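You operate a simulated robot arm through the tools that you are given. There is no shell and no other tool. Be economical: measure what you need, move in short steps, check, and stop when the job is done.

The job below is to be done with a simulated two-armed robot. You get a single attempt, and the scene is never put back.

Task
Pick up the grey grease cartridge from the shelf under the tool bench with one hand, pass it to the other hand and put it on the top of the rigging bench.

It is judged by the outcome, as a careful person would: the job done as asked, and still so three seconds after it is handed in. It fails if anything else is knocked over, pushed out of place, dropped, spilled or broken.

Robot
Two 7-joint arms with two-finger parallel grippers on one trunk, on a base that drives. Base frame: it is fixed to the floor where the robot stands at the start and does not move with it; the origin is under the middle of the robot, x ahead of it, y to its left, z up. Readings come in cm, degrees, newtons and seconds.
The left shoulder is at the start at [5, 20.9, 102.1], the right one opposite. With the tool pointing down near the work surface each hand reaches from about 10 to 74 cm from the robot's upright axis, wherever it stands, measured 20 degrees to its own side. Places, roughly: top of the rigging bench [90, 140, 80]. Payload 4.4 kg a hand.
The tool frame of a hand sits at the grasp point between the pads (the TCP): z along the fingers, y along the line on which they close. The tips reach 2.3 cm beyond it. The gripper opens to 9.4 cm. The fingers are 3.8 cm wide and 1 cm thick; the gripper's body (5.4 by 9.6 cm) begins 3.9 cm behind the TCP.
Orientation is that of the tool frame in the base frame, as [roll, pitch, yaw] about the fixed x, y, z axes, in that order (R = Rz(yaw) Ry(pitch) Rx(roll)). With the fingers straight down and closing along the base's y, the tool's x points along the base's -x, its y along +y and its z along -z.

Tools
- The arms move only by the tool nudge_tool. It takes "left_steps", "right_steps" or both (then of equal length, played together; a hand with none holds still); each is a list of rows, each a list of 7 numbers: the closure in counts, from 0 (fully open) to 255 (shut), then the shift along the tool's x, y, z in units of 30 mm (1.0 is 30 mm), then the turn, a rotation vector about the tool's x, y, z in units of 6 degrees (1.0 is 6 degrees). In form: [[claw, dx, dy, dz, wx, wy, wz], ...]. A call has 1 to 20 rows; each row shifts and turns the commanded pose from where the row before left it, along the tool's axes as they then stand. A call with a number of a shift or a turn outside -1 to 1 is refused whole. Each row takes 0.2 s and may step no farther than 5 cm and 8.6 degrees from the row before; otherwise, or with a gripper value out of range, the whole call is refused. A pose out of reach is approached as far as the arm can. The call stops where the force on the tool passes 40 N (or 10 N more than at its start, if that is more) or the arm is blocked; 0.2 s more then pass. Each finger travels about 10.8 cm/s and halts on what it meets, pressing with about 42 N; the grip force reading is that of the motor and also rises with nothing between the fingers. The clock runs only during rows and for 0.2 s after the last one: add rows that do not move to give the fingers time. The reply holds the time, the measured pose of the TCP, the force on the tool along the base axes, the opening and the grip force, in the units named above and with some noise, with the torque about the TCP (base axes, N m) and any sound that the robot's microphone picked up.
- Cameras (640 x 400 px; columns grow to the right, rows downward): "scene" is now at [12.47, -2.25, 115.01]; the picture's right is [-0.37, -0.93, 0.00], its down [-0.84, 0.33, -0.44] and it looks along [0.41, -0.16, -0.90] (base axes); focal length 293 px, centre (320, 200). "left" rides on the left gripper at [8.6, -1.6, -7.5] in its tool frame; the picture's right is [0.18, 0.98, 0.00], its down [-0.58, 0.11, -0.81] and it looks along [-0.79, 0.15, 0.59] (tool axes); focal length 243 px, centre (320, 200). "right" rides on the right gripper at [8.6, 1.6, -7.5] in its tool frame; the picture's right is [-0.18, 0.98, 0.00], its down [-0.58, -0.11, -0.81] and it looks along [-0.79, -0.15, 0.59] (tool axes); focal length 243 px, centre (320, 200). There is no depth. A picture from a camera that has moved, and an enlarged one, comes with that camera's place and axes in the base frame and with its lens.
- capture(camera): a new picture of that camera. No time passes.
- move_column(by): slides the trunk up (or, below 0, down) by that many cm; the arms and the scene camera ride with it, the base frame stays. It gives what a move gives, with no picture.
- drive_base(legs): drives the robot by 1 to 6 legs, each [ahead, left, turn to the left] in cm, cm and degrees, along the robot's own axes; the way and the turn of a leg run together, so that a leg with both is an arc; at most 150 cm and 180 degrees a leg. The arms and the cameras ride along, it lands a little off, and it stops where it bumps. It gives what a move gives.
- turn_head(pan, tilt): turns the head with the scene camera to pan (to the left, within 80 degrees either way) and tilt (down, from -29 to 69), counted from straight ahead of the robot. It gives what a move gives.
- close_up(camera, box): a new picture of the part [left, top, right, bottom] of that camera's present view, enlarged. No time passes.
- job_done(): hands the job in; it is judged then, once.

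Go step by step. Nothing tells you exact positions but the pictures and the camera data: compare them with the known pose of the tool, close in by small moves and look again before you grip or let go. The budget is 120 turns and 108 pictures, counting those below and the enlarged ones. Unless the task says otherwise, let go and move clear before handing in, and close with one line.

The tools are called after "Call:" by a JSON object that holds its "method" and its "body". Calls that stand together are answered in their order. nudge_tool: Moves the arms, as the interface text tells. Its arguments: {"type":"object","properties":{"left_steps":{"type":"array","items":{"type":"array","items":{"type":"number"}}},"right_steps":{"type":"array","items":{"type":"array","items":{"type":"number"}}}},"required":[]} The other tools are called the same way: move_column (by) slides the trunk up or down; drive_base (legs) drives the base; turn_head (pan, tilt) turns the head that bears the scene camera; capture (camera) takes a picture; close_up (camera, box) takes an enlarged picture of a part of a camera's view; job_done () hands the job in.

At the start:

```text
clock: 0.0
left_ee_pos: [49.99, 10.46, 59.64]
left_tool_rot: [180.0, 0.0, -180.0]
left_ft_force: [0.6, 0.4, -0.6]
left_moment: [0.01, 0.0, 0.03]
left_width: 9.41
left_grip_force: 0.0
right_ee_pos: [42.04, -28.93, 50.06]
right_tool_rot: [180.0, 0.0, -180.0]
right_ft_force: [0.9, 1.2, -0.4]
right_moment: [-0.02, -0.01, -0.01]
right_width: 9.4
right_grip_force: 0.0
trunk travel left (down, up): [-10.0, 46.3]
robot x, y, heading: [0.06, -0.03, -0.1]
head pan, tilt: [-21.6, 64.2]
```

scene: 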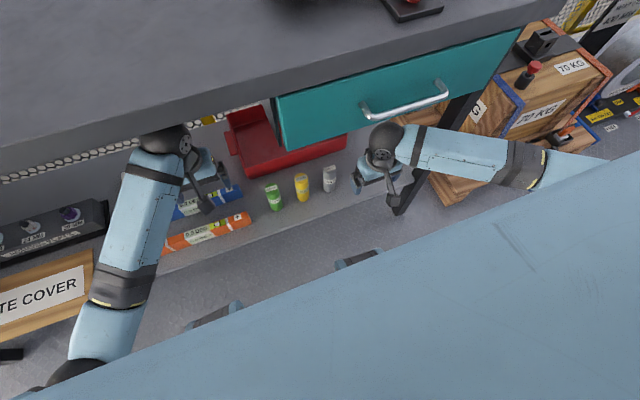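
right: 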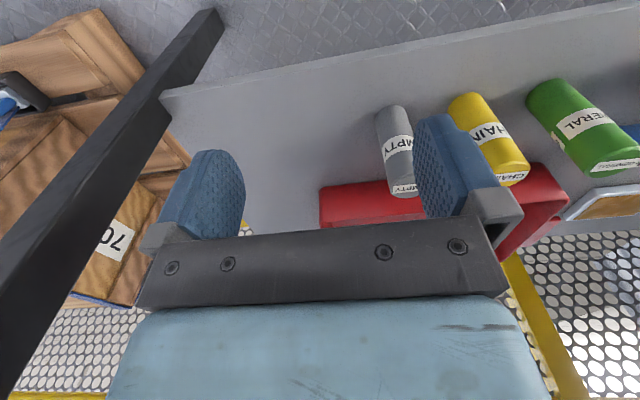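
left: 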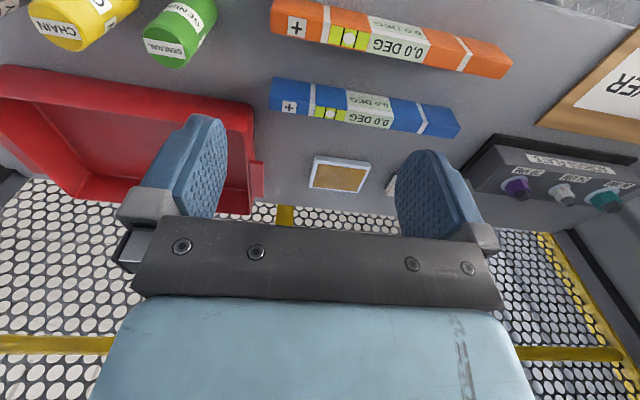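

I take the grey "EMPTY" cartridge to stand at about [54.5, -22, 28 (base) to 41.5 (top)] on the shelf, just under the bench front. I'll look closer before planning the low, forward-pointing grip with the right hand.

Call:
{"method": "close_up", "body": {"camera": "scene", "box": [220, 90, 460, 240]}}

Call:
{"method": "close_up", "body": {"camera": "right", "box": [300, 0, 640, 212]}}

```text
2.67 times, centred on (340, 165) of scene
camera zoom: at [12.47, -2.25, 115.01], right [-0.37, -0.93, 0.0], down [-0.84, 0.33, -0.44], along [0.41, -0.16, -0.9], focal length 781 px, centre (267, 293)
```

zoom: 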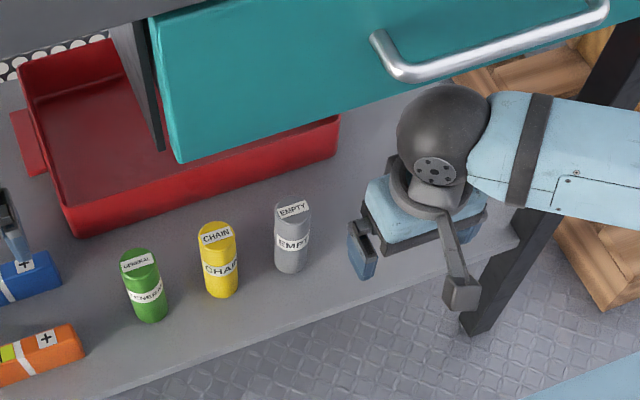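

```text
1.88 times, centred on (470, 106) of right
camera zoom: at [33.45, -27.29, 57.4], right [0.18, 0.98, 0.0], down [0.58, -0.11, 0.81], along [0.79, -0.15, -0.59], focal length 457 px, centre (38, 377)
```

zoom: 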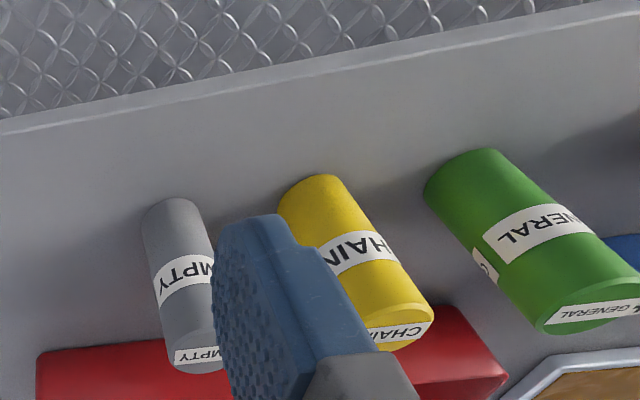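

The geometry is consistent: cartridge axis near [54.7, -22.1], z 28–41, about 4 cm across, with the shelf front edge at x≈46.7. I'll pitch the right hand to point forward, 20° down, in free space.

Call:
{"method": "nudge_tool", "body": {"right_steps": [[60, 0, 0, 0, 0, -1, 0], [60, 0, 0, 0, 0, -1, 0], [60, 0, 0, 0, 0, -1, 0], [60, 0, 0, 0, 0, -1, 0], [60, 0, 0, 0, 0, -1, 0], [60, 0, 0, 0, 0, -1, 0], [60, 0, 0, 0, 0, -1, 0], [60, 0, 0, 0, 0, -1, 0], [60, 0, 0, 0, 0, -1, 0], [60, 0, 0, 0, 0, -1, 0], [60, 0, 0, 0, 0, -1, 0], [60, 0, 0, 0, 0, -0.67, 0], [60, 0, 0, 0, 0, 0, 0]]}}

```text
clock: 2.8
left_ee_pos: [50.04, 10.33, 59.64]
left_tool_rot: [180.0, 0.0, 180.0]
left_ft_force: [-0.1, -0.2, 0.2]
left_moment: [0.0, 0.01, 0.01]
left_width: 9.41
left_grip_force: 0.0
right_ee_pos: [42.02, -29.11, 50.05]
right_tool_rot: [-179.8, 70.1, -179.8]
right_ft_force: [-0.5, -0.1, -0.2]
right_moment: [0.01, -0.01, 0.02]
right_width: 7.18
right_grip_force: 0.1
trunk travel left (down, up): [-10.0, 46.3]
robot x, y, heading: [-0.1, -0.2, 0.0]
head pan, tilt: [-21.6, 64.2]
```

The rotation worked cleanly. Next is the pre-grasp about 10 cm in front of the cartridge, then a look.

Call:
{"method": "nudge_tool", "body": {"right_steps": [[60, 0.74, 0.467, 0.44, 0, 0, 0], [60, 0.74, 0.467, 0.44, 0, 0, 0], [60, 0.74, 0.467, 0.44, 0, 0, 0], [60, 0.74, 0.467, 0.44, 0, 0, 0], [60, 0.74, 0.467, 0.44, 0, 0, 0], [60, 0, 0, 0, 0, 0, 0]]}}

Call:
{"method": "capture", "body": {"camera": "right"}}

Call:
{"method": "close_up", "body": {"camera": "scene", "box": [220, 90, 460, 240]}}

```text
clock: 3.9
left_ee_pos: [49.9, 10.75, 60.1]
left_tool_rot: [-179.4, 0.3, 180.0]
left_ft_force: [-0.9, -0.3, 0.2]
left_moment: [-0.06, 0.0, -0.01]
left_width: 9.38
left_grip_force: 0.0
right_ee_pos: [46.32, -29.07, 49.65]
right_tool_rot: [-137.7, 76.8, -136.0]
right_ft_force: [-0.2, 0.7, 0.1]
right_moment: [-0.02, 0.0, -0.01]
right_width: 7.17
right_grip_force: 0.2
trunk travel left (down, up): [-10.0, 46.3]
robot x, y, heading: [-0.12, 0.03, -0.3]
head pan, tilt: [-21.6, 64.2]
stopped in row 5 (right hand): the arm was blocked; the commanded pose is now the measured one
```

```text
102 pictures are left
camera right: at [37.47, -28.82, 42.24], right [-0.01, 1.0, 0.03], down [-0.7, -0.03, 0.72], along [0.72, -0.01, 0.69], focal length 243 px, centre (320, 200)
```

right: 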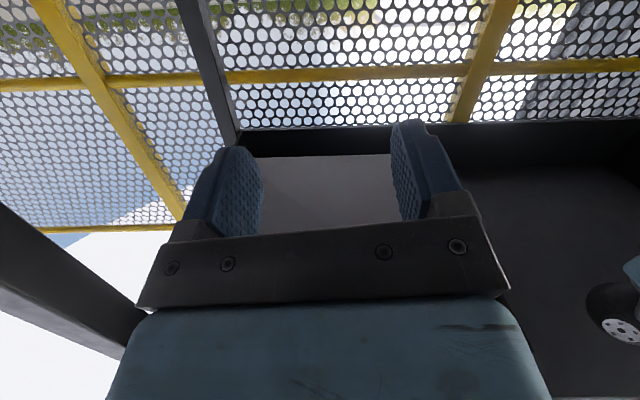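

```text
2.67 times, centred on (340, 165) of scene
camera zoom: at [11.89, -1.24, 115.37], right [-0.37, -0.93, 0.01], down [-0.83, 0.33, -0.45], along [0.41, -0.17, -0.9], focal length 781 px, centre (267, 293)
```

zoom: 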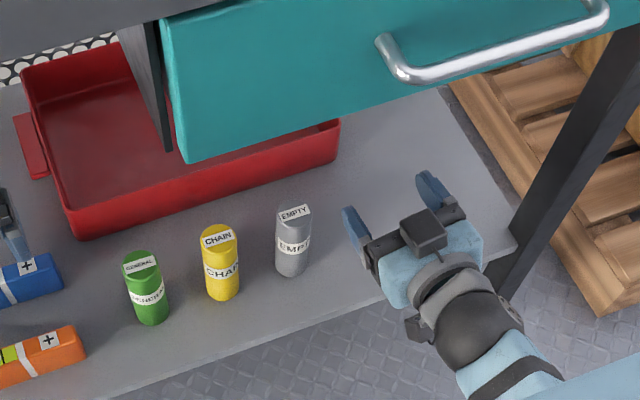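

The arm got blocked with no force on the hand, so probably the elbow or forearm met something, or a joint limit. I'll look at the arm before moving.

Call:
{"method": "turn_head", "body": {"pan": -50, "tilt": 69}}

Call:
{"method": "capture", "body": {"camera": "scene"}}

Call:
{"method": "capture", "body": {"camera": "left"}}

```text
clock: 4.8
left_ee_pos: [49.83, 10.69, 60.11]
left_tool_rot: [-179.5, 0.5, 180.0]
left_ft_force: [0.2, 0.4, 0.2]
left_moment: [0.0, 0.04, 0.04]
left_width: 9.4
left_grip_force: 0.1
right_ee_pos: [46.22, -29.14, 49.87]
right_tool_rot: [-137.4, 77.3, -135.9]
right_ft_force: [-0.4, 0.1, -1.0]
right_moment: [0.02, -0.02, 0.02]
right_width: 7.19
right_grip_force: 0.1
trunk travel left (down, up): [-10.0, 46.3]
robot x, y, heading: [0.29, -0.31, -0.1]
head pan, tilt: [-50.0, 68.8]
```

```text
100 pictures are left
camera scene: at [9.57, -3.57, 114.86], right [-0.77, -0.64, 0.0], down [-0.6, 0.71, -0.37], along [0.24, -0.28, -0.93], focal length 293 px, centre (320, 200)
```

scene: 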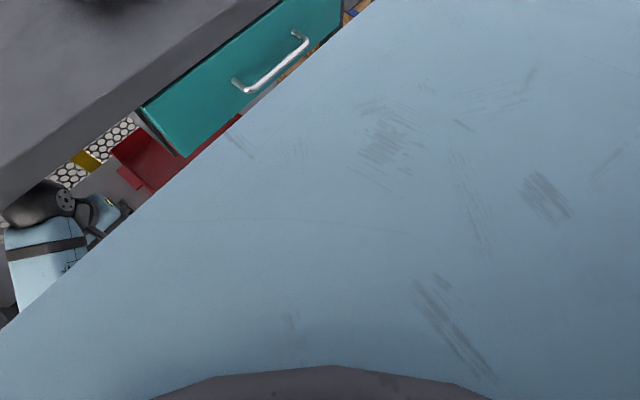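

```text
99 pictures are left
camera left: at [41.16, 9.09, 67.47], right [-0.18, 0.98, -0.01], down [0.57, 0.12, 0.81], along [0.8, 0.14, -0.59], focal length 243 px, centre (320, 200)
```

left: 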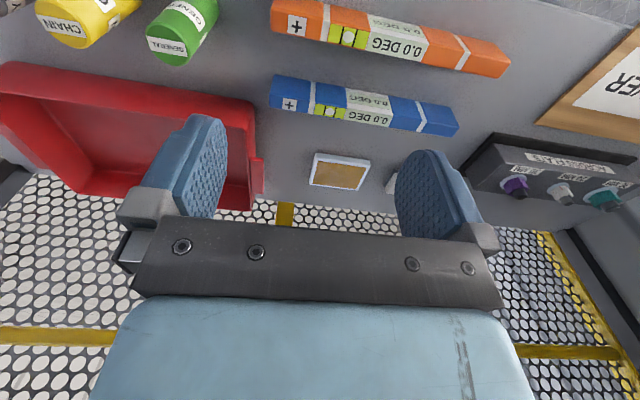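

The torso hides the arm, but I suspect the arm is cramped against its own body or joint limits with the shoulder this high. I'll lower the trunk 10 cm, which leaves both hands clear of the shelf, then retry with smaller moves.

Call:
{"method": "move_column", "body": {"by": -10}}

Call:
{"method": "turn_head", "body": {"pan": -21.6, "tilt": 64}}

Call:
{"method": "capture", "body": {"camera": "scene"}}

```text
clock: 5.6
left_ee_pos: [49.85, 10.47, 55.42]
left_tool_rot: [-179.4, 0.4, 180.0]
left_ft_force: [-0.2, 0.0, 0.4]
left_moment: [-0.07, -0.02, 0.02]
left_width: 9.38
left_grip_force: 0.1
right_ee_pos: [46.75, -28.87, 54.14]
right_tool_rot: [-92.7, 80.7, -91.5]
right_ft_force: [-0.1, 0.0, -0.3]
right_moment: [-0.02, 0.0, -0.04]
right_width: 7.21
right_grip_force: 0.0
trunk travel left (down, up): [-5.4, 51.0]
robot x, y, heading: [-0.05, 0.02, -0.1]
head pan, tilt: [-50.0, 68.8]
stopped: the arm was blocked; the commanded pose is now the measured one
```

```text
clock: 6.5
left_ee_pos: [49.74, 10.65, 55.33]
left_tool_rot: [-179.5, 0.5, 180.0]
left_ft_force: [0.0, 0.2, -1.0]
left_moment: [-0.04, 0.02, 0.03]
left_width: 9.42
left_grip_force: 0.0
right_ee_pos: [46.97, -28.84, 54.02]
right_tool_rot: [-91.7, 80.6, -90.4]
right_ft_force: [0.0, -0.4, 0.3]
right_moment: [0.0, -0.03, -0.01]
right_width: 7.19
right_grip_force: 0.0
trunk travel left (down, up): [-5.4, 51.0]
robot x, y, heading: [0.08, 0.04, 0.1]
head pan, tilt: [-21.6, 64.0]
```

```text
98 pictures are left
camera scene: at [11.79, -1.49, 110.53], right [-0.37, -0.93, 0.01], down [-0.83, 0.33, -0.45], along [0.41, -0.17, -0.89], focal length 293 px, centre (320, 200)
```

scene: 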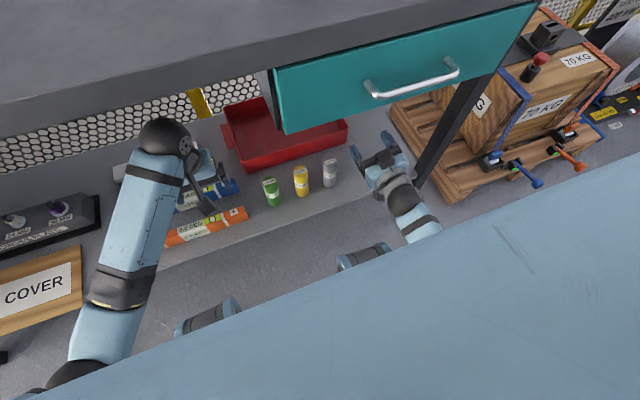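

Lowering made the hand ride up, so the forearm is resting on the robot's own base. I'll back the robot off to stretch the arm out over it, then free the contact with the trunk raised a bit.

Call:
{"method": "drive_base", "body": {"legs": [[-14, 0, 0]]}}

Call:
{"method": "move_column", "body": {"by": 6}}

Call:
{"method": "capture", "body": {"camera": "scene"}}

```text
clock: 7.9
left_ee_pos: [35.85, 10.56, 55.23]
left_tool_rot: [-179.5, 0.4, -180.0]
left_ft_force: [0.1, -0.2, 0.7]
left_moment: [0.01, 0.0, 0.02]
left_width: 9.4
left_grip_force: 0.0
right_ee_pos: [33.12, -28.96, 54.18]
right_tool_rot: [-91.5, 80.5, -90.4]
right_ft_force: [-0.3, 0.4, -0.6]
right_moment: [-0.01, -0.02, -0.01]
right_width: 7.18
right_grip_force: 0.1
trunk travel left (down, up): [-5.4, 51.0]
robot x, y, heading: [-14.08, 0.2, -0.1]
head pan, tilt: [-21.6, 64.0]
```

```text
clock: 8.9
left_ee_pos: [36.06, 10.27, 61.0]
left_tool_rot: [-180.0, 0.0, 179.9]
left_ft_force: [-0.8, -0.2, 0.7]
left_moment: [-0.02, 0.0, 0.0]
left_width: 9.37
left_grip_force: 0.1
right_ee_pos: [33.23, -29.17, 59.51]
right_tool_rot: [-94.3, 81.1, -93.2]
right_ft_force: [0.4, 0.0, 0.3]
right_moment: [0.01, 0.0, 0.02]
right_width: 7.16
right_grip_force: 0.1
trunk travel left (down, up): [-11.4, 45.0]
robot x, y, heading: [-14.0, 0.04, -0.2]
head pan, tilt: [-21.6, 64.0]
```

```text
97 pictures are left
camera scene: at [-1.58, -2.27, 116.36], right [-0.37, -0.93, 0.0], down [-0.84, 0.33, -0.44], along [0.41, -0.16, -0.9], focal length 293 px, centre (320, 200)
```

scene: 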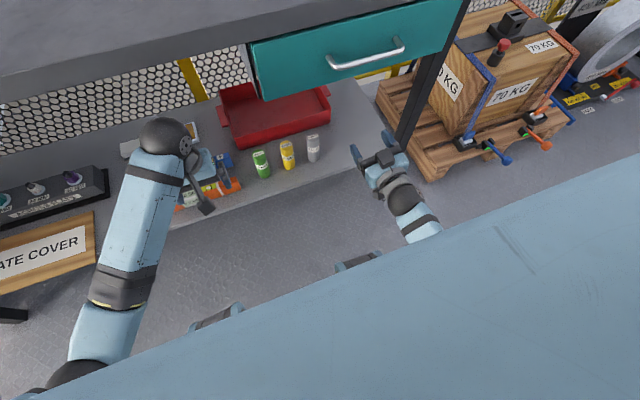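

Clear of the contact now. I'll level the hand's roll, set the 20° downward tilt, and move partway forward and down.

Call:
{"method": "nudge_tool", "body": {"right_steps": [[60, 0, 0, 0, 0, 0, 0.75], [60, 0, 0, 0, 0, 0, 0.75], [60, 0, 0, 0, 0, 0.83, 0], [60, 0, 0, 0, 0, 0.83, 0], [60, 0, 0, 0, 0, 0.83, 0], [60, 0, 0, 0, 0, 0.83, 0], [60, 0.274, 0.467, 0.806, 0, 0, 0], [60, 0.274, 0.467, 0.806, 0, 0, 0], [60, 0.274, 0.467, 0.806, 0, 0, 0], [60, 0.274, 0.467, 0.806, 0, 0, 0], [60, 0.274, 0.467, 0.806, 0, 0, 0], [60, 0, 0, 0, 0, 0, 0]]}}

```text
clock: 11.7
left_ee_pos: [36.07, 10.41, 60.63]
left_tool_rot: [179.9, -0.1, -179.9]
left_ft_force: [0.7, -0.3, -0.1]
left_moment: [-0.03, 0.03, 0.04]
left_width: 9.39
left_grip_force: 0.0
right_ee_pos: [42.84, -26.8, 50.85]
right_tool_rot: [-170.1, 69.1, -171.2]
right_ft_force: [-0.1, 0.1, 1.0]
right_moment: [-0.02, -0.06, -0.02]
right_width: 7.18
right_grip_force: 0.1
trunk travel left (down, up): [-11.4, 45.0]
robot x, y, heading: [-13.97, 0.23, -0.3]
head pan, tilt: [-21.6, 64.0]
stopped in row 12 (right hand): the arm was blocked; the commanded pose is now the measured one
```

Blocked again while moving inward. I'll look at where the forearm is.

Call:
{"method": "turn_head", "body": {"pan": -35, "tilt": 50}}

Call:
{"method": "capture", "body": {"camera": "scene"}}

Call:
{"method": "capture", "body": {"camera": "right"}}

```text
clock: 12.4
left_ee_pos: [35.94, 10.13, 60.97]
left_tool_rot: [179.7, -0.1, -180.0]
left_ft_force: [-0.4, -1.0, 0.3]
left_moment: [0.05, 0.03, -0.03]
left_width: 9.4
left_grip_force: 0.1
right_ee_pos: [42.79, -26.79, 50.83]
right_tool_rot: [-171.0, 68.9, -171.9]
right_ft_force: [0.7, 0.5, -0.3]
right_moment: [-0.02, 0.0, 0.02]
right_width: 7.16
right_grip_force: 0.0
trunk travel left (down, up): [-11.4, 45.0]
robot x, y, heading: [-13.87, -0.21, -0.0]
head pan, tilt: [-35.0, 50.0]
```

```text
96 pictures are left
camera scene: at [-0.91, -4.78, 117.99], right [-0.57, -0.82, 0.0], down [-0.63, 0.44, -0.64], along [0.53, -0.36, -0.77], focal length 293 px, centre (320, 200)
```

scene: 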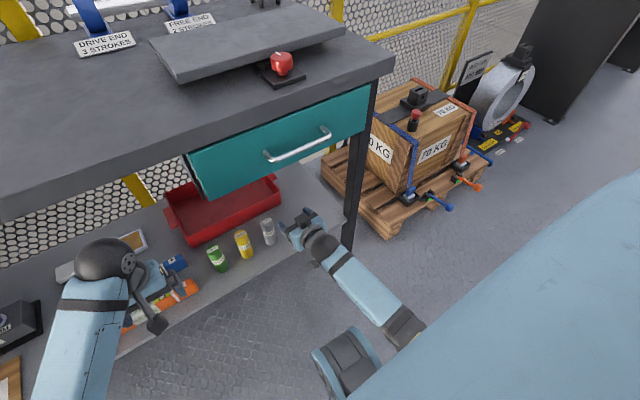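

```text
95 pictures are left
camera right: at [32.72, -25.35, 45.22], right [0.07, 0.99, 0.12], down [-0.55, -0.06, 0.83], along [0.83, -0.12, 0.54], focal length 243 px, centre (320, 200)
```

right: 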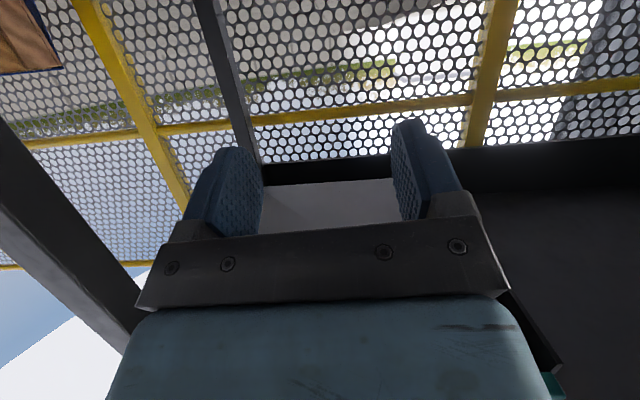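

The elbow is hanging low beside the base's front fender, so the arm is too folded. I'll back off more and stretch the arm forward and up first, so the elbow rises above the base.

Call:
{"method": "drive_base", "body": {"legs": [[-14, 0, 0]]}}

Call:
{"method": "nudge_tool", "body": {"right_steps": [[60, -0.65, 0, 0.614, 0, 0, 0], [60, -0.65, 0, 0.614, 0, 0, 0], [60, -0.65, 0, 0.614, 0, 0, 0], [60, -0.65, 0, 0.614, 0, 0, 0], [60, -0.65, 0, 0.614, 0, 0, 0], [60, 0, 0, 0, -0.23, 0, 0.5], [60, 0, 0.78, 0, 0, 0, 0], [60, 0, 0.78, 0, 0, 0, 0], [60, 0, 0, 0, 0, 0, 0]]}}

Call:
{"method": "capture", "body": {"camera": "scene"}}

```text
clock: 13.8
left_ee_pos: [21.76, 10.17, 61.05]
left_tool_rot: [179.7, 0.0, -180.0]
left_ft_force: [0.0, -0.4, 0.4]
left_moment: [0.03, 0.03, -0.02]
left_width: 9.4
left_grip_force: 0.0
right_ee_pos: [28.46, -26.79, 51.03]
right_tool_rot: [-170.9, 69.2, -171.9]
right_ft_force: [0.6, 0.2, 0.5]
right_moment: [0.0, 0.01, 0.01]
right_width: 7.17
right_grip_force: 0.0
trunk travel left (down, up): [-11.4, 45.0]
robot x, y, heading: [-28.1, 0.28, -0.1]
head pan, tilt: [-35.0, 50.0]
```

```text
clock: 16.0
left_ee_pos: [21.68, 10.4, 61.0]
left_tool_rot: [179.9, 0.0, 179.9]
left_ft_force: [-0.2, -0.1, -0.3]
left_moment: [-0.02, 0.0, -0.01]
left_width: 9.41
left_grip_force: 0.0
right_ee_pos: [40.54, -28.23, 56.52]
right_tool_rot: [-162.7, 68.5, -165.2]
right_ft_force: [0.1, 0.5, 0.5]
right_moment: [0.0, 0.01, 0.01]
right_width: 7.18
right_grip_force: 0.0
trunk travel left (down, up): [-11.4, 45.0]
robot x, y, heading: [-27.85, -0.08, -0.3]
head pan, tilt: [-35.0, 50.0]
stopped in row 9 (right hand): the arm was blocked; the commanded pose is now the measured one
```

```text
94 pictures are left
camera scene: at [-15.39, -4.53, 118.05], right [-0.57, -0.82, 0.0], down [-0.63, 0.44, -0.64], along [0.53, -0.37, -0.77], focal length 293 px, centre (320, 200)
```

scene: 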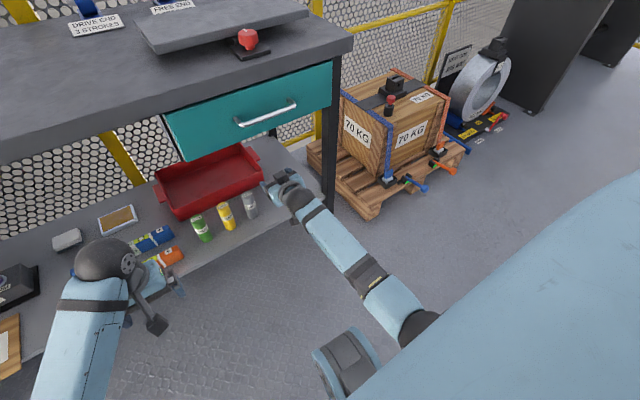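

The elbow sits right beside the base fender, so moving inward jams it. I'll keep the hand further out to the robot's right and instead drive the robot left later. First I'll shift outward, correct the orientation and lower the trunk.

Call:
{"method": "nudge_tool", "body": {"right_steps": [[60, 0, -0.6, 0, 0, 0, 0], [60, 0, -0.6, 0, 0, 0, 0], [60, 0, 0, 0, -0.57, -0.13, 0.89], [60, 0, 0, 0, 0, 0, 0], [60, 0, 0, 0, 0, 0, 0]]}}

Call:
{"method": "move_column", "body": {"by": -10}}

```text
clock: 17.2
left_ee_pos: [21.85, 10.22, 60.94]
left_tool_rot: [-180.0, 0.0, 180.0]
left_ft_force: [0.6, 1.0, -0.2]
left_moment: [0.03, -0.01, 0.0]
left_width: 9.38
left_grip_force: 0.1
right_ee_pos: [40.52, -31.28, 56.89]
right_tool_rot: [179.2, 70.1, 179.5]
right_ft_force: [0.0, -1.1, 0.9]
right_moment: [-0.02, 0.01, -0.01]
right_width: 7.2
right_grip_force: 0.0
trunk travel left (down, up): [-11.4, 45.0]
robot x, y, heading: [-28.16, 0.01, 0.1]
head pan, tilt: [-35.0, 50.0]
```

```text
clock: 18.5
left_ee_pos: [21.2, 11.13, 54.14]
left_tool_rot: [-177.6, 1.1, 179.9]
left_ft_force: [-0.5, -0.1, -0.2]
left_moment: [-0.03, 0.0, 0.0]
left_width: 9.4
left_grip_force: 0.0
right_ee_pos: [40.61, -31.31, 52.92]
right_tool_rot: [-170.5, 71.7, -170.9]
right_ft_force: [-0.9, -0.3, 0.9]
right_moment: [0.0, 0.0, 0.01]
right_width: 7.18
right_grip_force: 0.0
trunk travel left (down, up): [-1.4, 55.0]
robot x, y, heading: [-28.28, -0.19, -0.0]
head pan, tilt: [-35.0, 50.0]
```

Lowering the trunk makes the elbow rest on the base. I'll raise the trunk again and instead reach down with the arm extended.

Call:
{"method": "move_column", "body": {"by": 12}}

Call:
{"method": "nudge_tool", "body": {"right_steps": [[60, 0.78, 0, 0.48, 0, 0, 0], [60, 0.78, 0, 0.48, 0, 0, 0], [60, 0.78, 0, 0.48, 0, 0, 0], [60, 0.78, 0, 0.48, 0, 0, 0], [60, 0, 0, 0, 0, 0, 0]]}}

Call:
{"method": "capture", "body": {"camera": "scene"}}

```text
clock: 20.0
left_ee_pos: [21.83, 10.3, 62.93]
left_tool_rot: [-180.0, -0.1, -180.0]
left_ft_force: [0.2, 0.0, 0.7]
left_moment: [0.0, 0.0, 0.02]
left_width: 9.39
left_grip_force: 0.0
right_ee_pos: [40.57, -31.35, 58.88]
right_tool_rot: [179.3, 70.0, 179.5]
right_ft_force: [-1.1, -0.1, -0.1]
right_moment: [-0.03, -0.04, -0.02]
right_width: 7.19
right_grip_force: 0.0
trunk travel left (down, up): [-13.4, 43.0]
robot x, y, heading: [-28.44, -0.11, -0.0]
head pan, tilt: [-35.0, 50.0]
```

```text
clock: 21.2
left_ee_pos: [21.84, 10.32, 62.95]
left_tool_rot: [180.0, 0.0, 180.0]
left_ft_force: [0.6, 0.1, -0.4]
left_moment: [-0.02, 0.02, 0.0]
left_width: 9.42
left_grip_force: 0.1
right_ee_pos: [42.87, -31.0, 48.16]
right_tool_rot: [179.4, 69.9, 179.5]
right_ft_force: [-0.5, -0.3, -0.9]
right_moment: [-0.02, 0.02, 0.02]
right_width: 7.2
right_grip_force: 0.0
trunk travel left (down, up): [-13.4, 43.0]
robot x, y, heading: [-28.09, -0.11, 0.0]
head pan, tilt: [-35.0, 50.0]
```

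```text
93 pictures are left
camera scene: at [-15.2, -4.4, 120.09], right [-0.57, -0.82, 0.0], down [-0.63, 0.44, -0.64], along [0.53, -0.37, -0.77], focal length 293 px, centre (320, 200)
```

scene: 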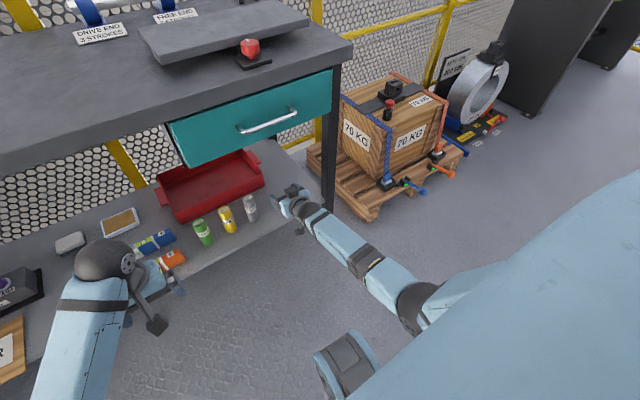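

That works: the arm extends cleanly. I'll continue down to grasp height, still at y≈-31, off to the right of the cartridge.

Call:
{"method": "nudge_tool", "body": {"right_steps": [[60, 0.8, 0, 0.43, 0, 0, 0], [60, 0.8, 0, 0.43, 0, 0, 0], [60, 0.8, 0, 0.43, 0, 0, 0], [60, 0.8, 0, 0.43, 0, 0, 0], [60, 0.8, 0, 0.43, 0, 0, 0], [60, 0, 0, 0, 0, 0, 0]]}}

Call:
{"method": "turn_head", "body": {"pan": -28, "tilt": 48}}

Call:
{"method": "capture", "body": {"camera": "scene"}}

```text
clock: 22.6
left_ee_pos: [21.72, 10.39, 63.03]
left_tool_rot: [180.0, 0.1, -180.0]
left_ft_force: [0.5, 0.2, -0.1]
left_moment: [0.01, -0.01, -0.05]
left_width: 9.39
left_grip_force: 0.0
right_ee_pos: [44.19, -31.16, 37.02]
right_tool_rot: [179.4, 70.0, 179.5]
right_ft_force: [-1.1, 0.6, -0.5]
right_moment: [-0.01, -0.02, 0.0]
right_width: 7.21
right_grip_force: 0.0
right hand out of reach, approached as far as the arm can: row 5
trunk travel left (down, up): [-13.4, 43.0]
robot x, y, heading: [-27.84, -0.12, -0.0]
head pan, tilt: [-35.0, 50.0]
```

```text
clock: 23.3
left_ee_pos: [21.79, 10.31, 63.05]
left_tool_rot: [-180.0, 0.0, -180.0]
left_ft_force: [0.6, -0.7, 0.6]
left_moment: [0.0, -0.02, 0.02]
left_width: 9.41
left_grip_force: 0.1
right_ee_pos: [44.11, -31.01, 36.99]
right_tool_rot: [179.2, 70.0, 179.5]
right_ft_force: [0.0, 0.6, 0.1]
right_moment: [-0.01, 0.0, -0.01]
right_width: 7.2
right_grip_force: 0.2
trunk travel left (down, up): [-13.4, 43.0]
robot x, y, heading: [-28.2, -0.1, 0.1]
head pan, tilt: [-28.0, 48.0]
```

```text
92 pictures are left
camera scene: at [-14.55, -3.69, 120.36], right [-0.47, -0.88, 0.0], down [-0.66, 0.35, -0.67], along [0.59, -0.31, -0.74], focal length 293 px, centre (320, 200)
```

scene: 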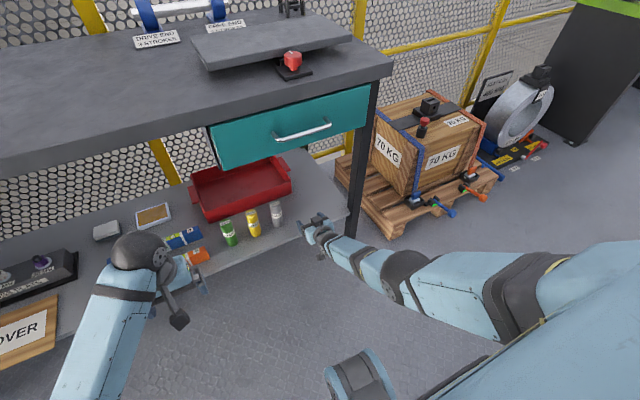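

The arm is now stretched with a high elbow. I'll lower the trunk 3 cm and drive left 9 cm to line up with the cartridge while still in front of it.

Call:
{"method": "move_column", "body": {"by": -3.2}}

Call:
{"method": "drive_base", "body": {"legs": [[0, 9, 0]]}}

Call:
{"method": "capture", "body": {"camera": "right"}}

Call:
{"method": "close_up", "body": {"camera": "scene", "box": [200, 160, 400, 285]}}

```text
clock: 24.1
left_ee_pos: [21.76, 10.3, 59.78]
left_tool_rot: [179.9, -0.1, -180.0]
left_ft_force: [0.6, -0.8, -0.3]
left_moment: [-0.01, 0.04, -0.01]
left_width: 9.37
left_grip_force: 0.1
right_ee_pos: [44.08, -31.26, 33.87]
right_tool_rot: [179.3, 70.0, 179.5]
right_ft_force: [0.2, 0.4, -0.4]
right_moment: [-0.01, 0.02, 0.02]
right_width: 7.16
right_grip_force: 0.1
trunk travel left (down, up): [-10.2, 46.2]
robot x, y, heading: [-28.07, -0.16, 0.1]
head pan, tilt: [-28.0, 48.0]
```

```text
clock: 25.5
left_ee_pos: [21.89, 19.27, 59.8]
left_tool_rot: [-180.0, 0.1, 180.0]
left_ft_force: [0.8, 0.2, 0.0]
left_moment: [0.01, 0.02, -0.02]
left_width: 9.36
left_grip_force: 0.0
right_ee_pos: [44.16, -22.17, 33.83]
right_tool_rot: [179.3, 70.0, 179.6]
right_ft_force: [-0.1, -0.1, -0.2]
right_moment: [0.01, 0.0, -0.02]
right_width: 7.19
right_grip_force: 0.2
trunk travel left (down, up): [-10.2, 46.2]
robot x, y, heading: [-28.3, 9.24, -0.2]
head pan, tilt: [-28.0, 48.0]
```

```text
91 pictures are left
camera right: at [34.19, -20.52, 28.21], right [0.06, 0.98, 0.18], down [-0.56, -0.11, 0.82], along [0.83, -0.15, 0.54], focal length 243 px, centre (320, 200)
```

right: 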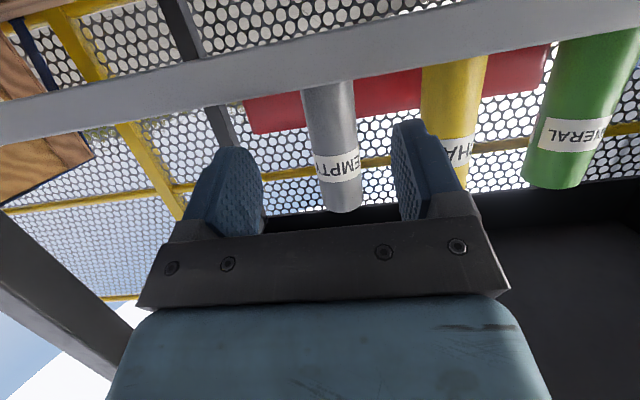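

```text
3.20 times, centred on (300, 222) of scene
camera zoom: at [-14.55, 5.27, 117.16], right [-0.47, -0.88, 0.0], down [-0.66, 0.35, -0.67], along [0.59, -0.31, -0.74], focal length 938 px, centre (384, 128)
```

zoom: 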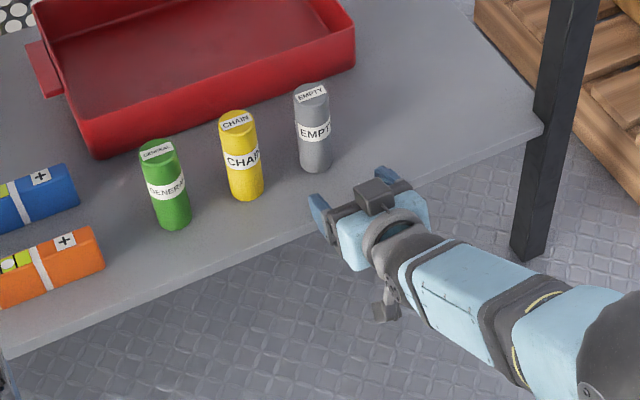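

Aligned to within 0.4 cm, with the cartridge at y≈-21.8 and x≈54.7. I'll correct sideways slightly, then drive forward in two stages.

Call:
{"method": "nudge_tool", "body": {"right_steps": [[60, 0, 0.12, 0, 0, 0, 0], [60, 0, 0, 0, 0, 0, 0]]}}

Call:
{"method": "drive_base", "body": {"legs": [[6, 0, 0]]}}

Call:
{"method": "capture", "body": {"camera": "right"}}

Call:
{"method": "close_up", "body": {"camera": "scene", "box": [200, 160, 400, 285]}}

```text
clock: 26.1
left_ee_pos: [21.83, 19.33, 59.78]
left_tool_rot: [179.9, 0.0, -179.9]
left_ft_force: [-0.1, -0.2, -0.4]
left_moment: [-0.01, 0.01, -0.05]
left_width: 9.41
left_grip_force: 0.1
right_ee_pos: [44.08, -21.83, 33.83]
right_tool_rot: [179.2, 70.0, 179.6]
right_ft_force: [-0.5, -0.5, -0.4]
right_moment: [0.01, -0.04, 0.0]
right_width: 7.18
right_grip_force: 0.0
trunk travel left (down, up): [-10.2, 46.2]
robot x, y, heading: [-28.17, 9.17, 0.1]
head pan, tilt: [-28.0, 48.0]
```

```text
clock: 27.1
left_ee_pos: [27.76, 19.36, 59.78]
left_tool_rot: [-179.9, -0.1, -180.0]
left_ft_force: [-0.2, -0.4, -0.6]
left_moment: [-0.05, 0.01, -0.03]
left_width: 9.39
left_grip_force: 0.0
right_ee_pos: [50.08, -21.96, 33.85]
right_tool_rot: [179.2, 70.1, 179.7]
right_ft_force: [0.4, 0.0, 0.2]
right_moment: [0.0, 0.01, -0.01]
right_width: 7.2
right_grip_force: 0.0
trunk travel left (down, up): [-10.2, 46.2]
robot x, y, heading: [-21.97, 9.17, -0.1]
head pan, tilt: [-28.0, 48.0]
```

```text
89 pictures are left
camera right: at [40.12, -20.12, 28.18], right [0.06, 0.98, 0.18], down [-0.56, -0.11, 0.82], along [0.83, -0.15, 0.54], focal length 243 px, centre (320, 200)
```

right: 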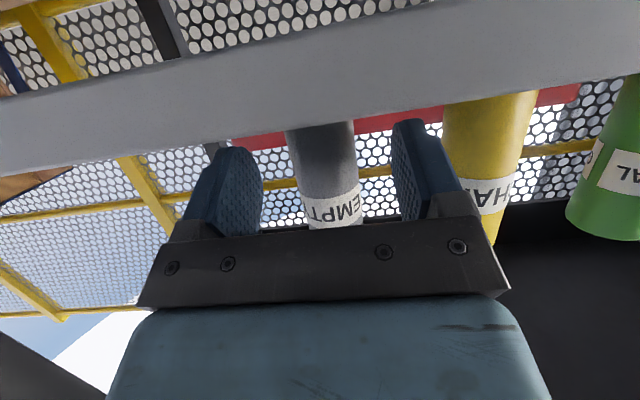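

```text
3.20 times, centred on (300, 222) of scene
camera zoom: at [-8.56, 5.27, 117.15], right [-0.47, -0.88, 0.0], down [-0.66, 0.35, -0.67], along [0.59, -0.31, -0.74], focal length 938 px, centre (384, 128)
```

zoom: 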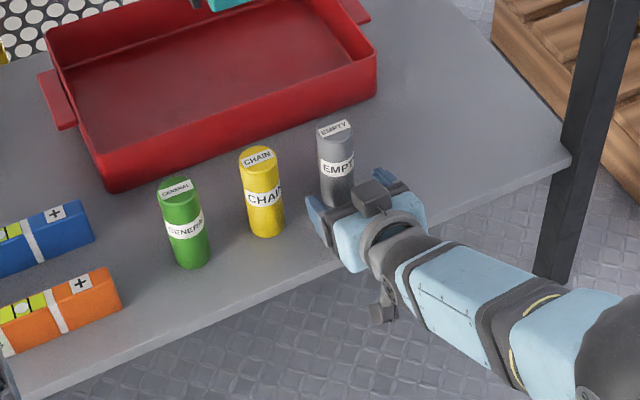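

The camera bracket under the hand would end up very near the shelf's front lip. I'll raise the hand 1.3 cm and tilt it to 30° down for clearance before the last few centimetres.

Call:
{"method": "move_column", "body": {"by": 1.3}}

Call:
{"method": "nudge_tool", "body": {"right_steps": [[60, 0, 0.04, 0, 0, 0.83, 0], [60, 0, 0, 0, 0, 0.83, 0], [60, 0, 0, 0, 0, 0, 0]]}}

Call:
{"method": "capture", "body": {"camera": "right"}}

```text
clock: 27.7
left_ee_pos: [27.82, 19.33, 61.16]
left_tool_rot: [-180.0, -0.1, -180.0]
left_ft_force: [0.3, -0.2, 0.3]
left_moment: [-0.02, -0.03, -0.02]
left_width: 9.41
left_grip_force: 0.0
right_ee_pos: [50.18, -21.78, 35.08]
right_tool_rot: [179.3, 70.0, 179.6]
right_ft_force: [0.1, -0.4, 0.2]
right_moment: [0.03, 0.01, -0.01]
right_width: 7.2
right_grip_force: 0.1
trunk travel left (down, up): [-11.5, 44.9]
robot x, y, heading: [-22.41, 9.06, 0.1]
head pan, tilt: [-28.0, 48.0]
```

```text
clock: 28.5
left_ee_pos: [27.85, 19.2, 61.17]
left_tool_rot: [180.0, 0.0, -179.9]
left_ft_force: [0.6, -0.4, 0.5]
left_moment: [0.0, 0.03, 0.01]
left_width: 9.4
left_grip_force: 0.1
right_ee_pos: [50.01, -21.78, 35.04]
right_tool_rot: [179.5, 60.0, 179.9]
right_ft_force: [0.2, -0.3, 0.1]
right_moment: [-0.02, 0.02, -0.01]
right_width: 7.18
right_grip_force: 0.0
trunk travel left (down, up): [-11.5, 44.9]
robot x, y, heading: [-22.23, 9.03, -0.2]
head pan, tilt: [-28.0, 48.0]
```

```text
87 pictures are left
camera right: at [39.3, -20.02, 31.31], right [0.09, 0.98, 0.16], down [-0.41, -0.11, 0.91], along [0.91, -0.15, 0.39], focal length 243 px, centre (320, 200)
```

right: 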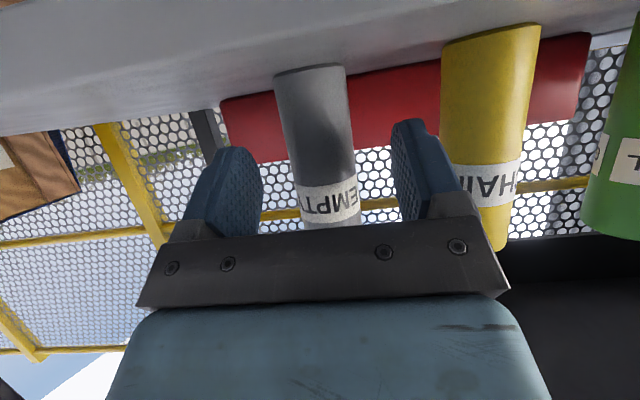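

The shelf top is nearer z≈30, so I'll add 1 cm of height for bracket clearance and drive in the last 3.3 cm.

Call:
{"method": "move_column", "body": {"by": 1.0}}

Call:
{"method": "drive_base", "body": {"legs": [[3.4, 0, 0]]}}

Call:
{"method": "capture", "body": {"camera": "right"}}

Call:
{"method": "close_up", "body": {"camera": "scene", "box": [240, 180, 400, 280]}}

```text
clock: 29.1
left_ee_pos: [27.79, 19.25, 61.95]
left_tool_rot: [180.0, -0.1, 179.9]
left_ft_force: [-0.5, 0.8, -0.1]
left_moment: [0.0, 0.02, 0.0]
left_width: 9.39
left_grip_force: 0.2
right_ee_pos: [50.12, -21.7, 36.13]
right_tool_rot: [179.5, 59.9, 179.8]
right_ft_force: [0.5, -0.6, -0.3]
right_moment: [-0.01, 0.01, -0.03]
right_width: 7.2
right_grip_force: 0.2
trunk travel left (down, up): [-12.5, 43.9]
robot x, y, heading: [-22.32, 8.9, -0.2]
head pan, tilt: [-28.0, 48.0]
```

```text
clock: 29.9
left_ee_pos: [31.09, 19.26, 62.0]
left_tool_rot: [-180.0, -0.1, 179.9]
left_ft_force: [-0.1, -0.4, -0.2]
left_moment: [0.01, 0.04, 0.02]
left_width: 9.41
left_grip_force: 0.0
right_ee_pos: [53.43, -21.72, 36.11]
right_tool_rot: [179.6, 60.0, 179.8]
right_ft_force: [0.1, 0.3, -0.1]
right_moment: [0.01, 0.0, -0.01]
right_width: 7.18
right_grip_force: 0.1
trunk travel left (down, up): [-12.5, 43.9]
robot x, y, heading: [-19.28, 9.23, -0.3]
head pan, tilt: [-28.0, 48.0]
```

```text
86 pictures are left
camera right: at [42.67, -20.02, 32.27], right [0.09, 0.98, 0.16], down [-0.41, -0.11, 0.91], along [0.91, -0.15, 0.39], focal length 243 px, centre (320, 200)
```

right: 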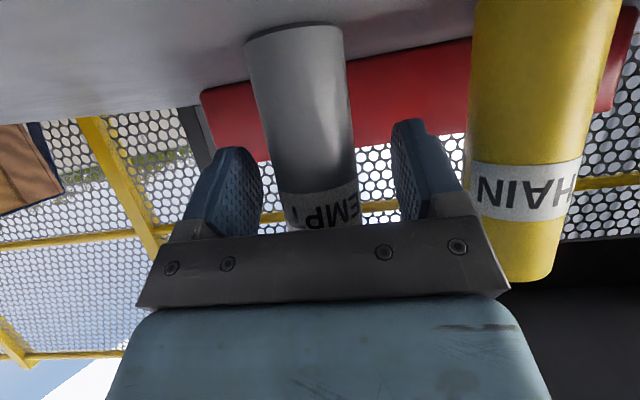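

```text
4.00 times, centred on (320, 230) of scene
camera zoom: at [-5.18, 5.27, 119.45], right [-0.47, -0.88, 0.0], down [-0.66, 0.35, -0.67], along [0.59, -0.31, -0.74], focal length 1172 px, centre (320, 80)
```

zoom: 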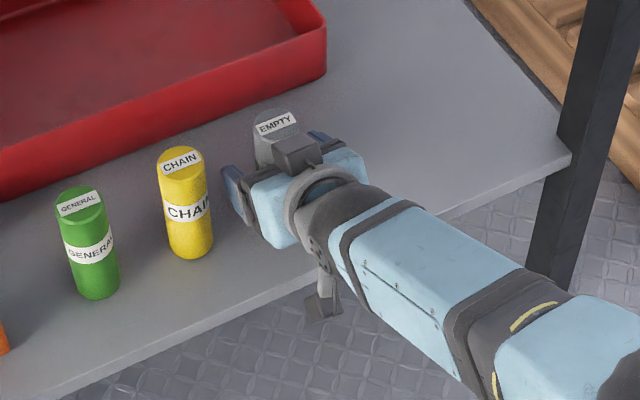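

The cartridge sits between the pads, with contact about 5.5 cm above its base. Closing the gripper now.

Call:
{"method": "nudge_tool", "body": {"right_steps": [[110, 0, 0, 0, 0, 0, 0], [140, 0, 0, 0, 0, 0, 0], [200, 0, 0, 0, 0, 0, 0], [200, 0, 0, 0, 0, 0, 0], [200, 0, 0, 0, 0, 0, 0]]}}

Call:
{"method": "capture", "body": {"camera": "right"}}

```text
clock: 31.1
left_ee_pos: [31.19, 19.38, 62.01]
left_tool_rot: [-180.0, -0.1, -179.9]
left_ft_force: [-0.3, -0.3, 0.6]
left_moment: [0.02, -0.01, -0.03]
left_width: 9.4
left_grip_force: 0.0
right_ee_pos: [53.41, -21.71, 36.1]
right_tool_rot: [179.5, 59.9, 179.9]
right_ft_force: [0.4, 0.0, -0.3]
right_moment: [-0.03, -0.03, 0.01]
right_width: 3.83
right_grip_force: 42.3
trunk travel left (down, up): [-12.5, 43.9]
robot x, y, heading: [-18.69, 8.87, 0.0]
head pan, tilt: [-28.0, 48.0]
```

```text
84 pictures are left
camera right: at [42.67, -20.02, 32.3], right [0.09, 0.98, 0.16], down [-0.41, -0.11, 0.91], along [0.91, -0.15, 0.39], focal length 243 px, centre (320, 200)
```

right: 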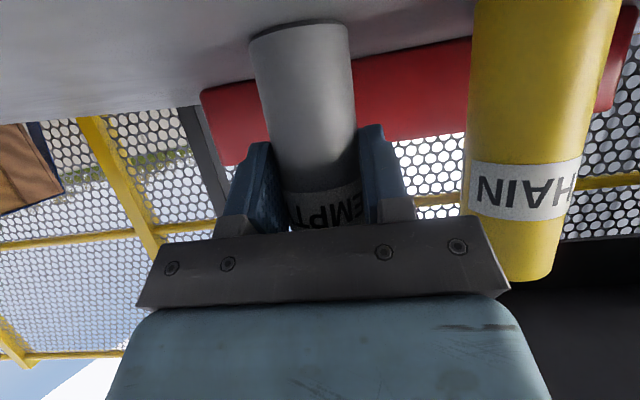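

It is gripped at 3.83 cm wide with 42 N. I'll lift with the trunk and back straight out.

Call:
{"method": "move_column", "body": {"by": 4}}

Call:
{"method": "drive_base", "body": {"legs": [[-25, 0, 0]]}}

Call:
{"method": "capture", "body": {"camera": "scene"}}

Call:
{"method": "capture", "body": {"camera": "right"}}

```text
clock: 31.9
left_ee_pos: [31.11, 19.34, 66.11]
left_tool_rot: [179.9, -0.1, 180.0]
left_ft_force: [0.3, -0.2, -0.6]
left_moment: [-0.01, 0.01, -0.02]
left_width: 9.42
left_grip_force: 0.1
right_ee_pos: [53.44, -21.63, 40.14]
right_tool_rot: [179.5, 60.0, 179.8]
right_ft_force: [0.8, 0.3, -0.4]
right_moment: [0.02, -0.01, -0.01]
right_width: 3.85
right_grip_force: 41.6
trunk travel left (down, up): [-16.5, 39.9]
robot x, y, heading: [-19.13, 8.94, -0.0]
head pan, tilt: [-28.0, 48.0]
```

```text
clock: 33.8
left_ee_pos: [6.13, 19.3, 66.17]
left_tool_rot: [-179.9, 0.0, 180.0]
left_ft_force: [0.5, -0.7, 0.0]
left_moment: [0.0, 0.01, 0.01]
left_width: 9.41
left_grip_force: 0.0
right_ee_pos: [28.38, -21.71, 40.11]
right_tool_rot: [179.5, 60.2, 179.7]
right_ft_force: [0.4, -0.4, -0.2]
right_moment: [-0.02, -0.01, 0.02]
right_width: 3.83
right_grip_force: 42.1
trunk travel left (down, up): [-16.5, 39.9]
robot x, y, heading: [-44.01, 8.95, -0.1]
head pan, tilt: [-28.0, 48.0]
```

```text
83 pictures are left
camera scene: at [-30.29, 5.26, 123.47], right [-0.47, -0.88, 0.0], down [-0.66, 0.35, -0.67], along [0.59, -0.31, -0.74], focal length 293 px, centre (320, 200)
```

scene: 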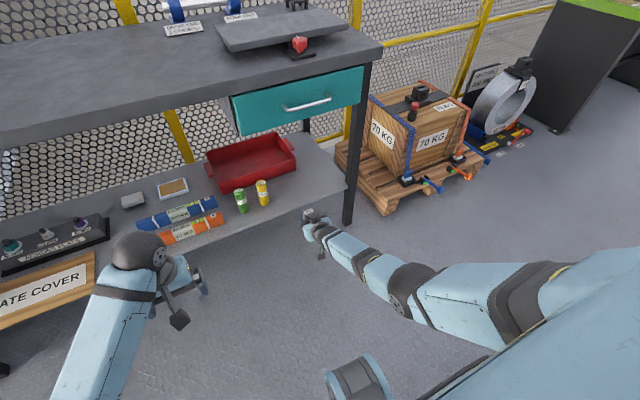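

```text
82 pictures are left
camera right: at [17.61, -20.07, 36.33], right [0.09, 0.98, 0.16], down [-0.41, -0.11, 0.91], along [0.91, -0.15, 0.39], focal length 243 px, centre (320, 200)
```

right: 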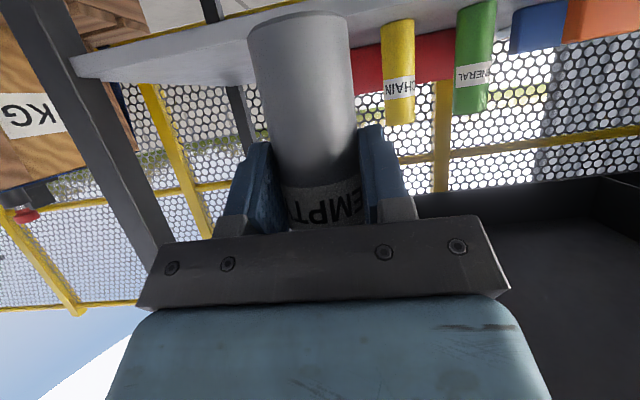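

The cartridge is held and the neighbours are undisturbed. I'll raise the trunk, bring the right hand up and inward for the handover, and look left for the rigging bench.

Call:
{"method": "move_column", "body": {"by": 12}}

Call:
{"method": "nudge_tool", "body": {"right_steps": [[200, -0.866, 0, -0.5, 0, 0, 0], [200, -0.866, 0, -0.5, 0, 0, 0], [200, -0.866, 0, -0.5, 0, 0, 0], [200, -0.866, 0, -0.5, 0, 0, 0], [200, -0.866, 0, -0.5, 0, 0, 0], [200, -0.866, 0, -0.5, 0, 0, 0], [200, -0.866, 0, -0.5, 0, 0, 0], [200, -0.866, 0, -0.5, 0, 0, 0], [200, -0.866, 0, -0.5, 0, 0, 0], [200, -0.866, 0, -0.5, 0, 0, 0], [200, 0, 0, 0, 0, 0, 0]]}}

Call:
{"method": "turn_head", "body": {"pan": 45, "tilt": 20}}

Call:
{"method": "capture", "body": {"camera": "scene"}}

```text
clock: 35.3
left_ee_pos: [6.1, 19.24, 77.95]
left_tool_rot: [-180.0, -0.2, -179.9]
left_ft_force: [-0.1, -1.0, 0.2]
left_moment: [-0.01, -0.01, 0.0]
left_width: 9.41
left_grip_force: 0.0
right_ee_pos: [28.36, -21.8, 52.16]
right_tool_rot: [179.5, 60.0, 179.7]
right_ft_force: [-1.2, -0.2, -0.1]
right_moment: [-0.01, 0.02, 0.0]
right_width: 3.83
right_grip_force: 42.2
trunk travel left (down, up): [-28.5, 27.9]
robot x, y, heading: [-43.84, 8.81, -0.1]
head pan, tilt: [-28.0, 48.0]
```

```text
clock: 37.7
left_ee_pos: [6.21, 19.24, 77.97]
left_tool_rot: [-180.0, -0.1, -179.9]
left_ft_force: [0.5, 0.2, 0.5]
left_moment: [-0.03, -0.03, -0.02]
left_width: 9.42
left_grip_force: 0.0
right_ee_pos: [28.25, -21.96, 82.19]
right_tool_rot: [179.4, 59.9, 179.8]
right_ft_force: [-0.2, -0.2, -1.0]
right_moment: [0.05, -0.02, 0.01]
right_width: 3.82
right_grip_force: 41.9
trunk travel left (down, up): [-28.5, 27.9]
robot x, y, heading: [-44.1, 9.33, -0.3]
head pan, tilt: [-28.0, 48.0]
```

```text
clock: 39.1
left_ee_pos: [6.15, 19.22, 78.13]
left_tool_rot: [180.0, -0.1, 179.9]
left_ft_force: [0.4, 0.4, -0.2]
left_moment: [0.02, 0.03, -0.01]
left_width: 9.36
left_grip_force: 0.1
right_ee_pos: [28.39, -21.97, 82.13]
right_tool_rot: [179.5, 60.0, 179.7]
right_ft_force: [-1.5, 0.1, -0.3]
right_moment: [0.0, 0.04, -0.02]
right_width: 3.83
right_grip_force: 42.1
trunk travel left (down, up): [-28.5, 27.9]
robot x, y, heading: [-43.91, 9.06, 0.3]
head pan, tilt: [45.0, 20.0]
```

```text
81 pictures are left
camera scene: at [-30.62, 15.54, 139.74], right [0.71, -0.71, 0.0], down [-0.24, -0.24, -0.94], along [0.67, 0.66, -0.34], focal length 293 px, centre (320, 200)
```

scene: 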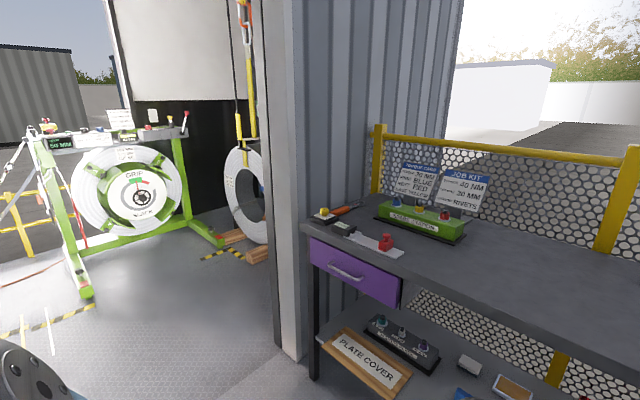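

The rigging bench must be beyond the corrugated wall on the left; I'll look later. First the handover here in free space: left hand up and aside, right hand to the middle.

Call:
{"method": "nudge_tool", "body": {"left_steps": [[0, 0, 0.667, -0.79, 0, 0, 0], [0, 0, 0.667, -0.79, 0, 0, 0], [0, 0, 0.667, -0.79, 0, 0, 0], [0, 0, 0.667, -0.79, 0, 0, 0], [0, 0, 0.667, -0.79, 0, 0, 0], [0, 0, 0.667, -0.79, 0, 0, 0], [0, 0, 0.667, -0.79, 0, 0, 0], [0, 0, 0.667, -0.79, 0, 0, 0], [0, 0, 0, 0, 0, 0, 0], [0, 0, 0, 0, 0, 0, 0], [0, 0, 0, 0, 0, 0, 0], [0, 0, 0, 0, 0, 0, 0], [0, 0, 0, 0, 0, 0, 0]], "right_steps": [[200, 0.283, 0.778, -0.49, 0, 0, 0], [200, 0.283, 0.778, -0.49, 0, 0, 0], [200, 0.283, 0.778, -0.49, 0, 0, 0], [200, 0.283, 0.778, -0.49, 0, 0, 0], [200, 0.283, 0.778, -0.49, 0, 0, 0], [200, 0.283, 0.778, -0.49, 0, 0, 0], [200, 0.283, 0.778, -0.49, 0, 0, 0], [200, 0.283, 0.778, -0.49, 0, 0, 0], [200, 0.283, 0.778, -0.49, 0, 0, 0], [200, 0.283, 0.778, -0.49, 0, 0, 0], [200, 0.283, 0.778, -0.49, 0, 0, 0], [200, 0.283, 0.778, -0.49, 0, 0, 0], [200, 0, 0, 0, 0, 0, 0]]}}

Call:
{"method": "turn_head", "body": {"pan": 0, "tilt": 50}}

Call:
{"method": "capture", "body": {"camera": "scene"}}

Call:
{"method": "capture", "body": {"camera": "left"}}

```text
clock: 40.8
left_ee_pos: [6.16, 33.38, 96.49]
left_tool_rot: [-180.0, -0.2, 180.0]
left_ft_force: [1.2, -0.2, -4.2]
left_moment: [-0.04, 0.03, -0.02]
left_width: 9.4
left_grip_force: 0.0
right_ee_pos: [21.21, -12.55, 90.52]
right_tool_rot: [-156.7, 66.9, -160.4]
right_ft_force: [-2.1, -0.9, 0.1]
right_moment: [0.02, -0.05, -0.03]
right_width: 3.84
right_grip_force: 41.8
trunk travel left (down, up): [-28.5, 27.9]
robot x, y, heading: [-43.99, 8.92, 0.4]
head pan, tilt: [45.0, 20.0]
stopped in row 8 (right hand): the arm was blocked; the commanded pose is now the measured one
```

```text
clock: 41.9
left_ee_pos: [6.2, 33.44, 97.74]
left_tool_rot: [180.0, 0.0, 180.0]
left_ft_force: [0.8, 0.4, -0.1]
left_moment: [0.02, 0.0, -0.02]
left_width: 9.38
left_grip_force: 0.1
right_ee_pos: [21.42, -12.43, 91.78]
right_tool_rot: [-157.0, 67.1, -160.5]
right_ft_force: [-0.4, 0.7, -0.4]
right_moment: [0.0, 0.0, -0.01]
right_width: 3.82
right_grip_force: 41.9
trunk travel left (down, up): [-28.5, 27.9]
robot x, y, heading: [-43.86, 9.13, 0.1]
head pan, tilt: [0.0, 50.0]
```

```text
80 pictures are left
camera scene: at [-29.51, 8.96, 137.88], right [0.0, -1.0, 0.0], down [-0.77, 0.0, -0.64], along [0.64, 0.0, -0.77], focal length 293 px, centre (320, 200)
```

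scene: 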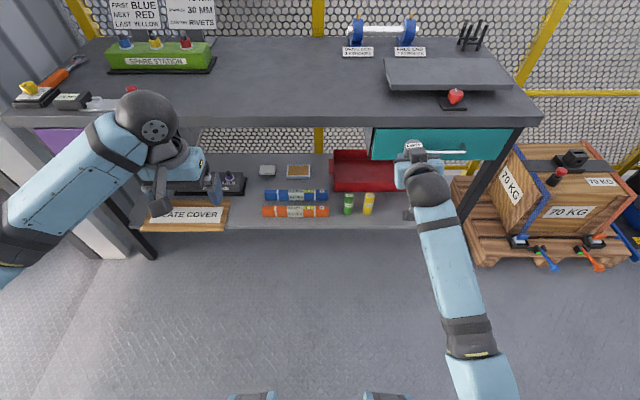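

```text
79 pictures are left
camera left: at [-2.38, 31.9, 104.89], right [-0.18, 0.98, 0.0], down [0.58, 0.11, 0.81], along [0.79, 0.15, -0.59], focal length 243 px, centre (320, 200)
```

left: 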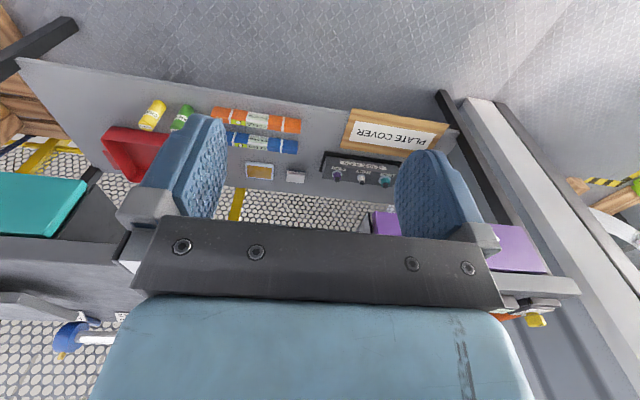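

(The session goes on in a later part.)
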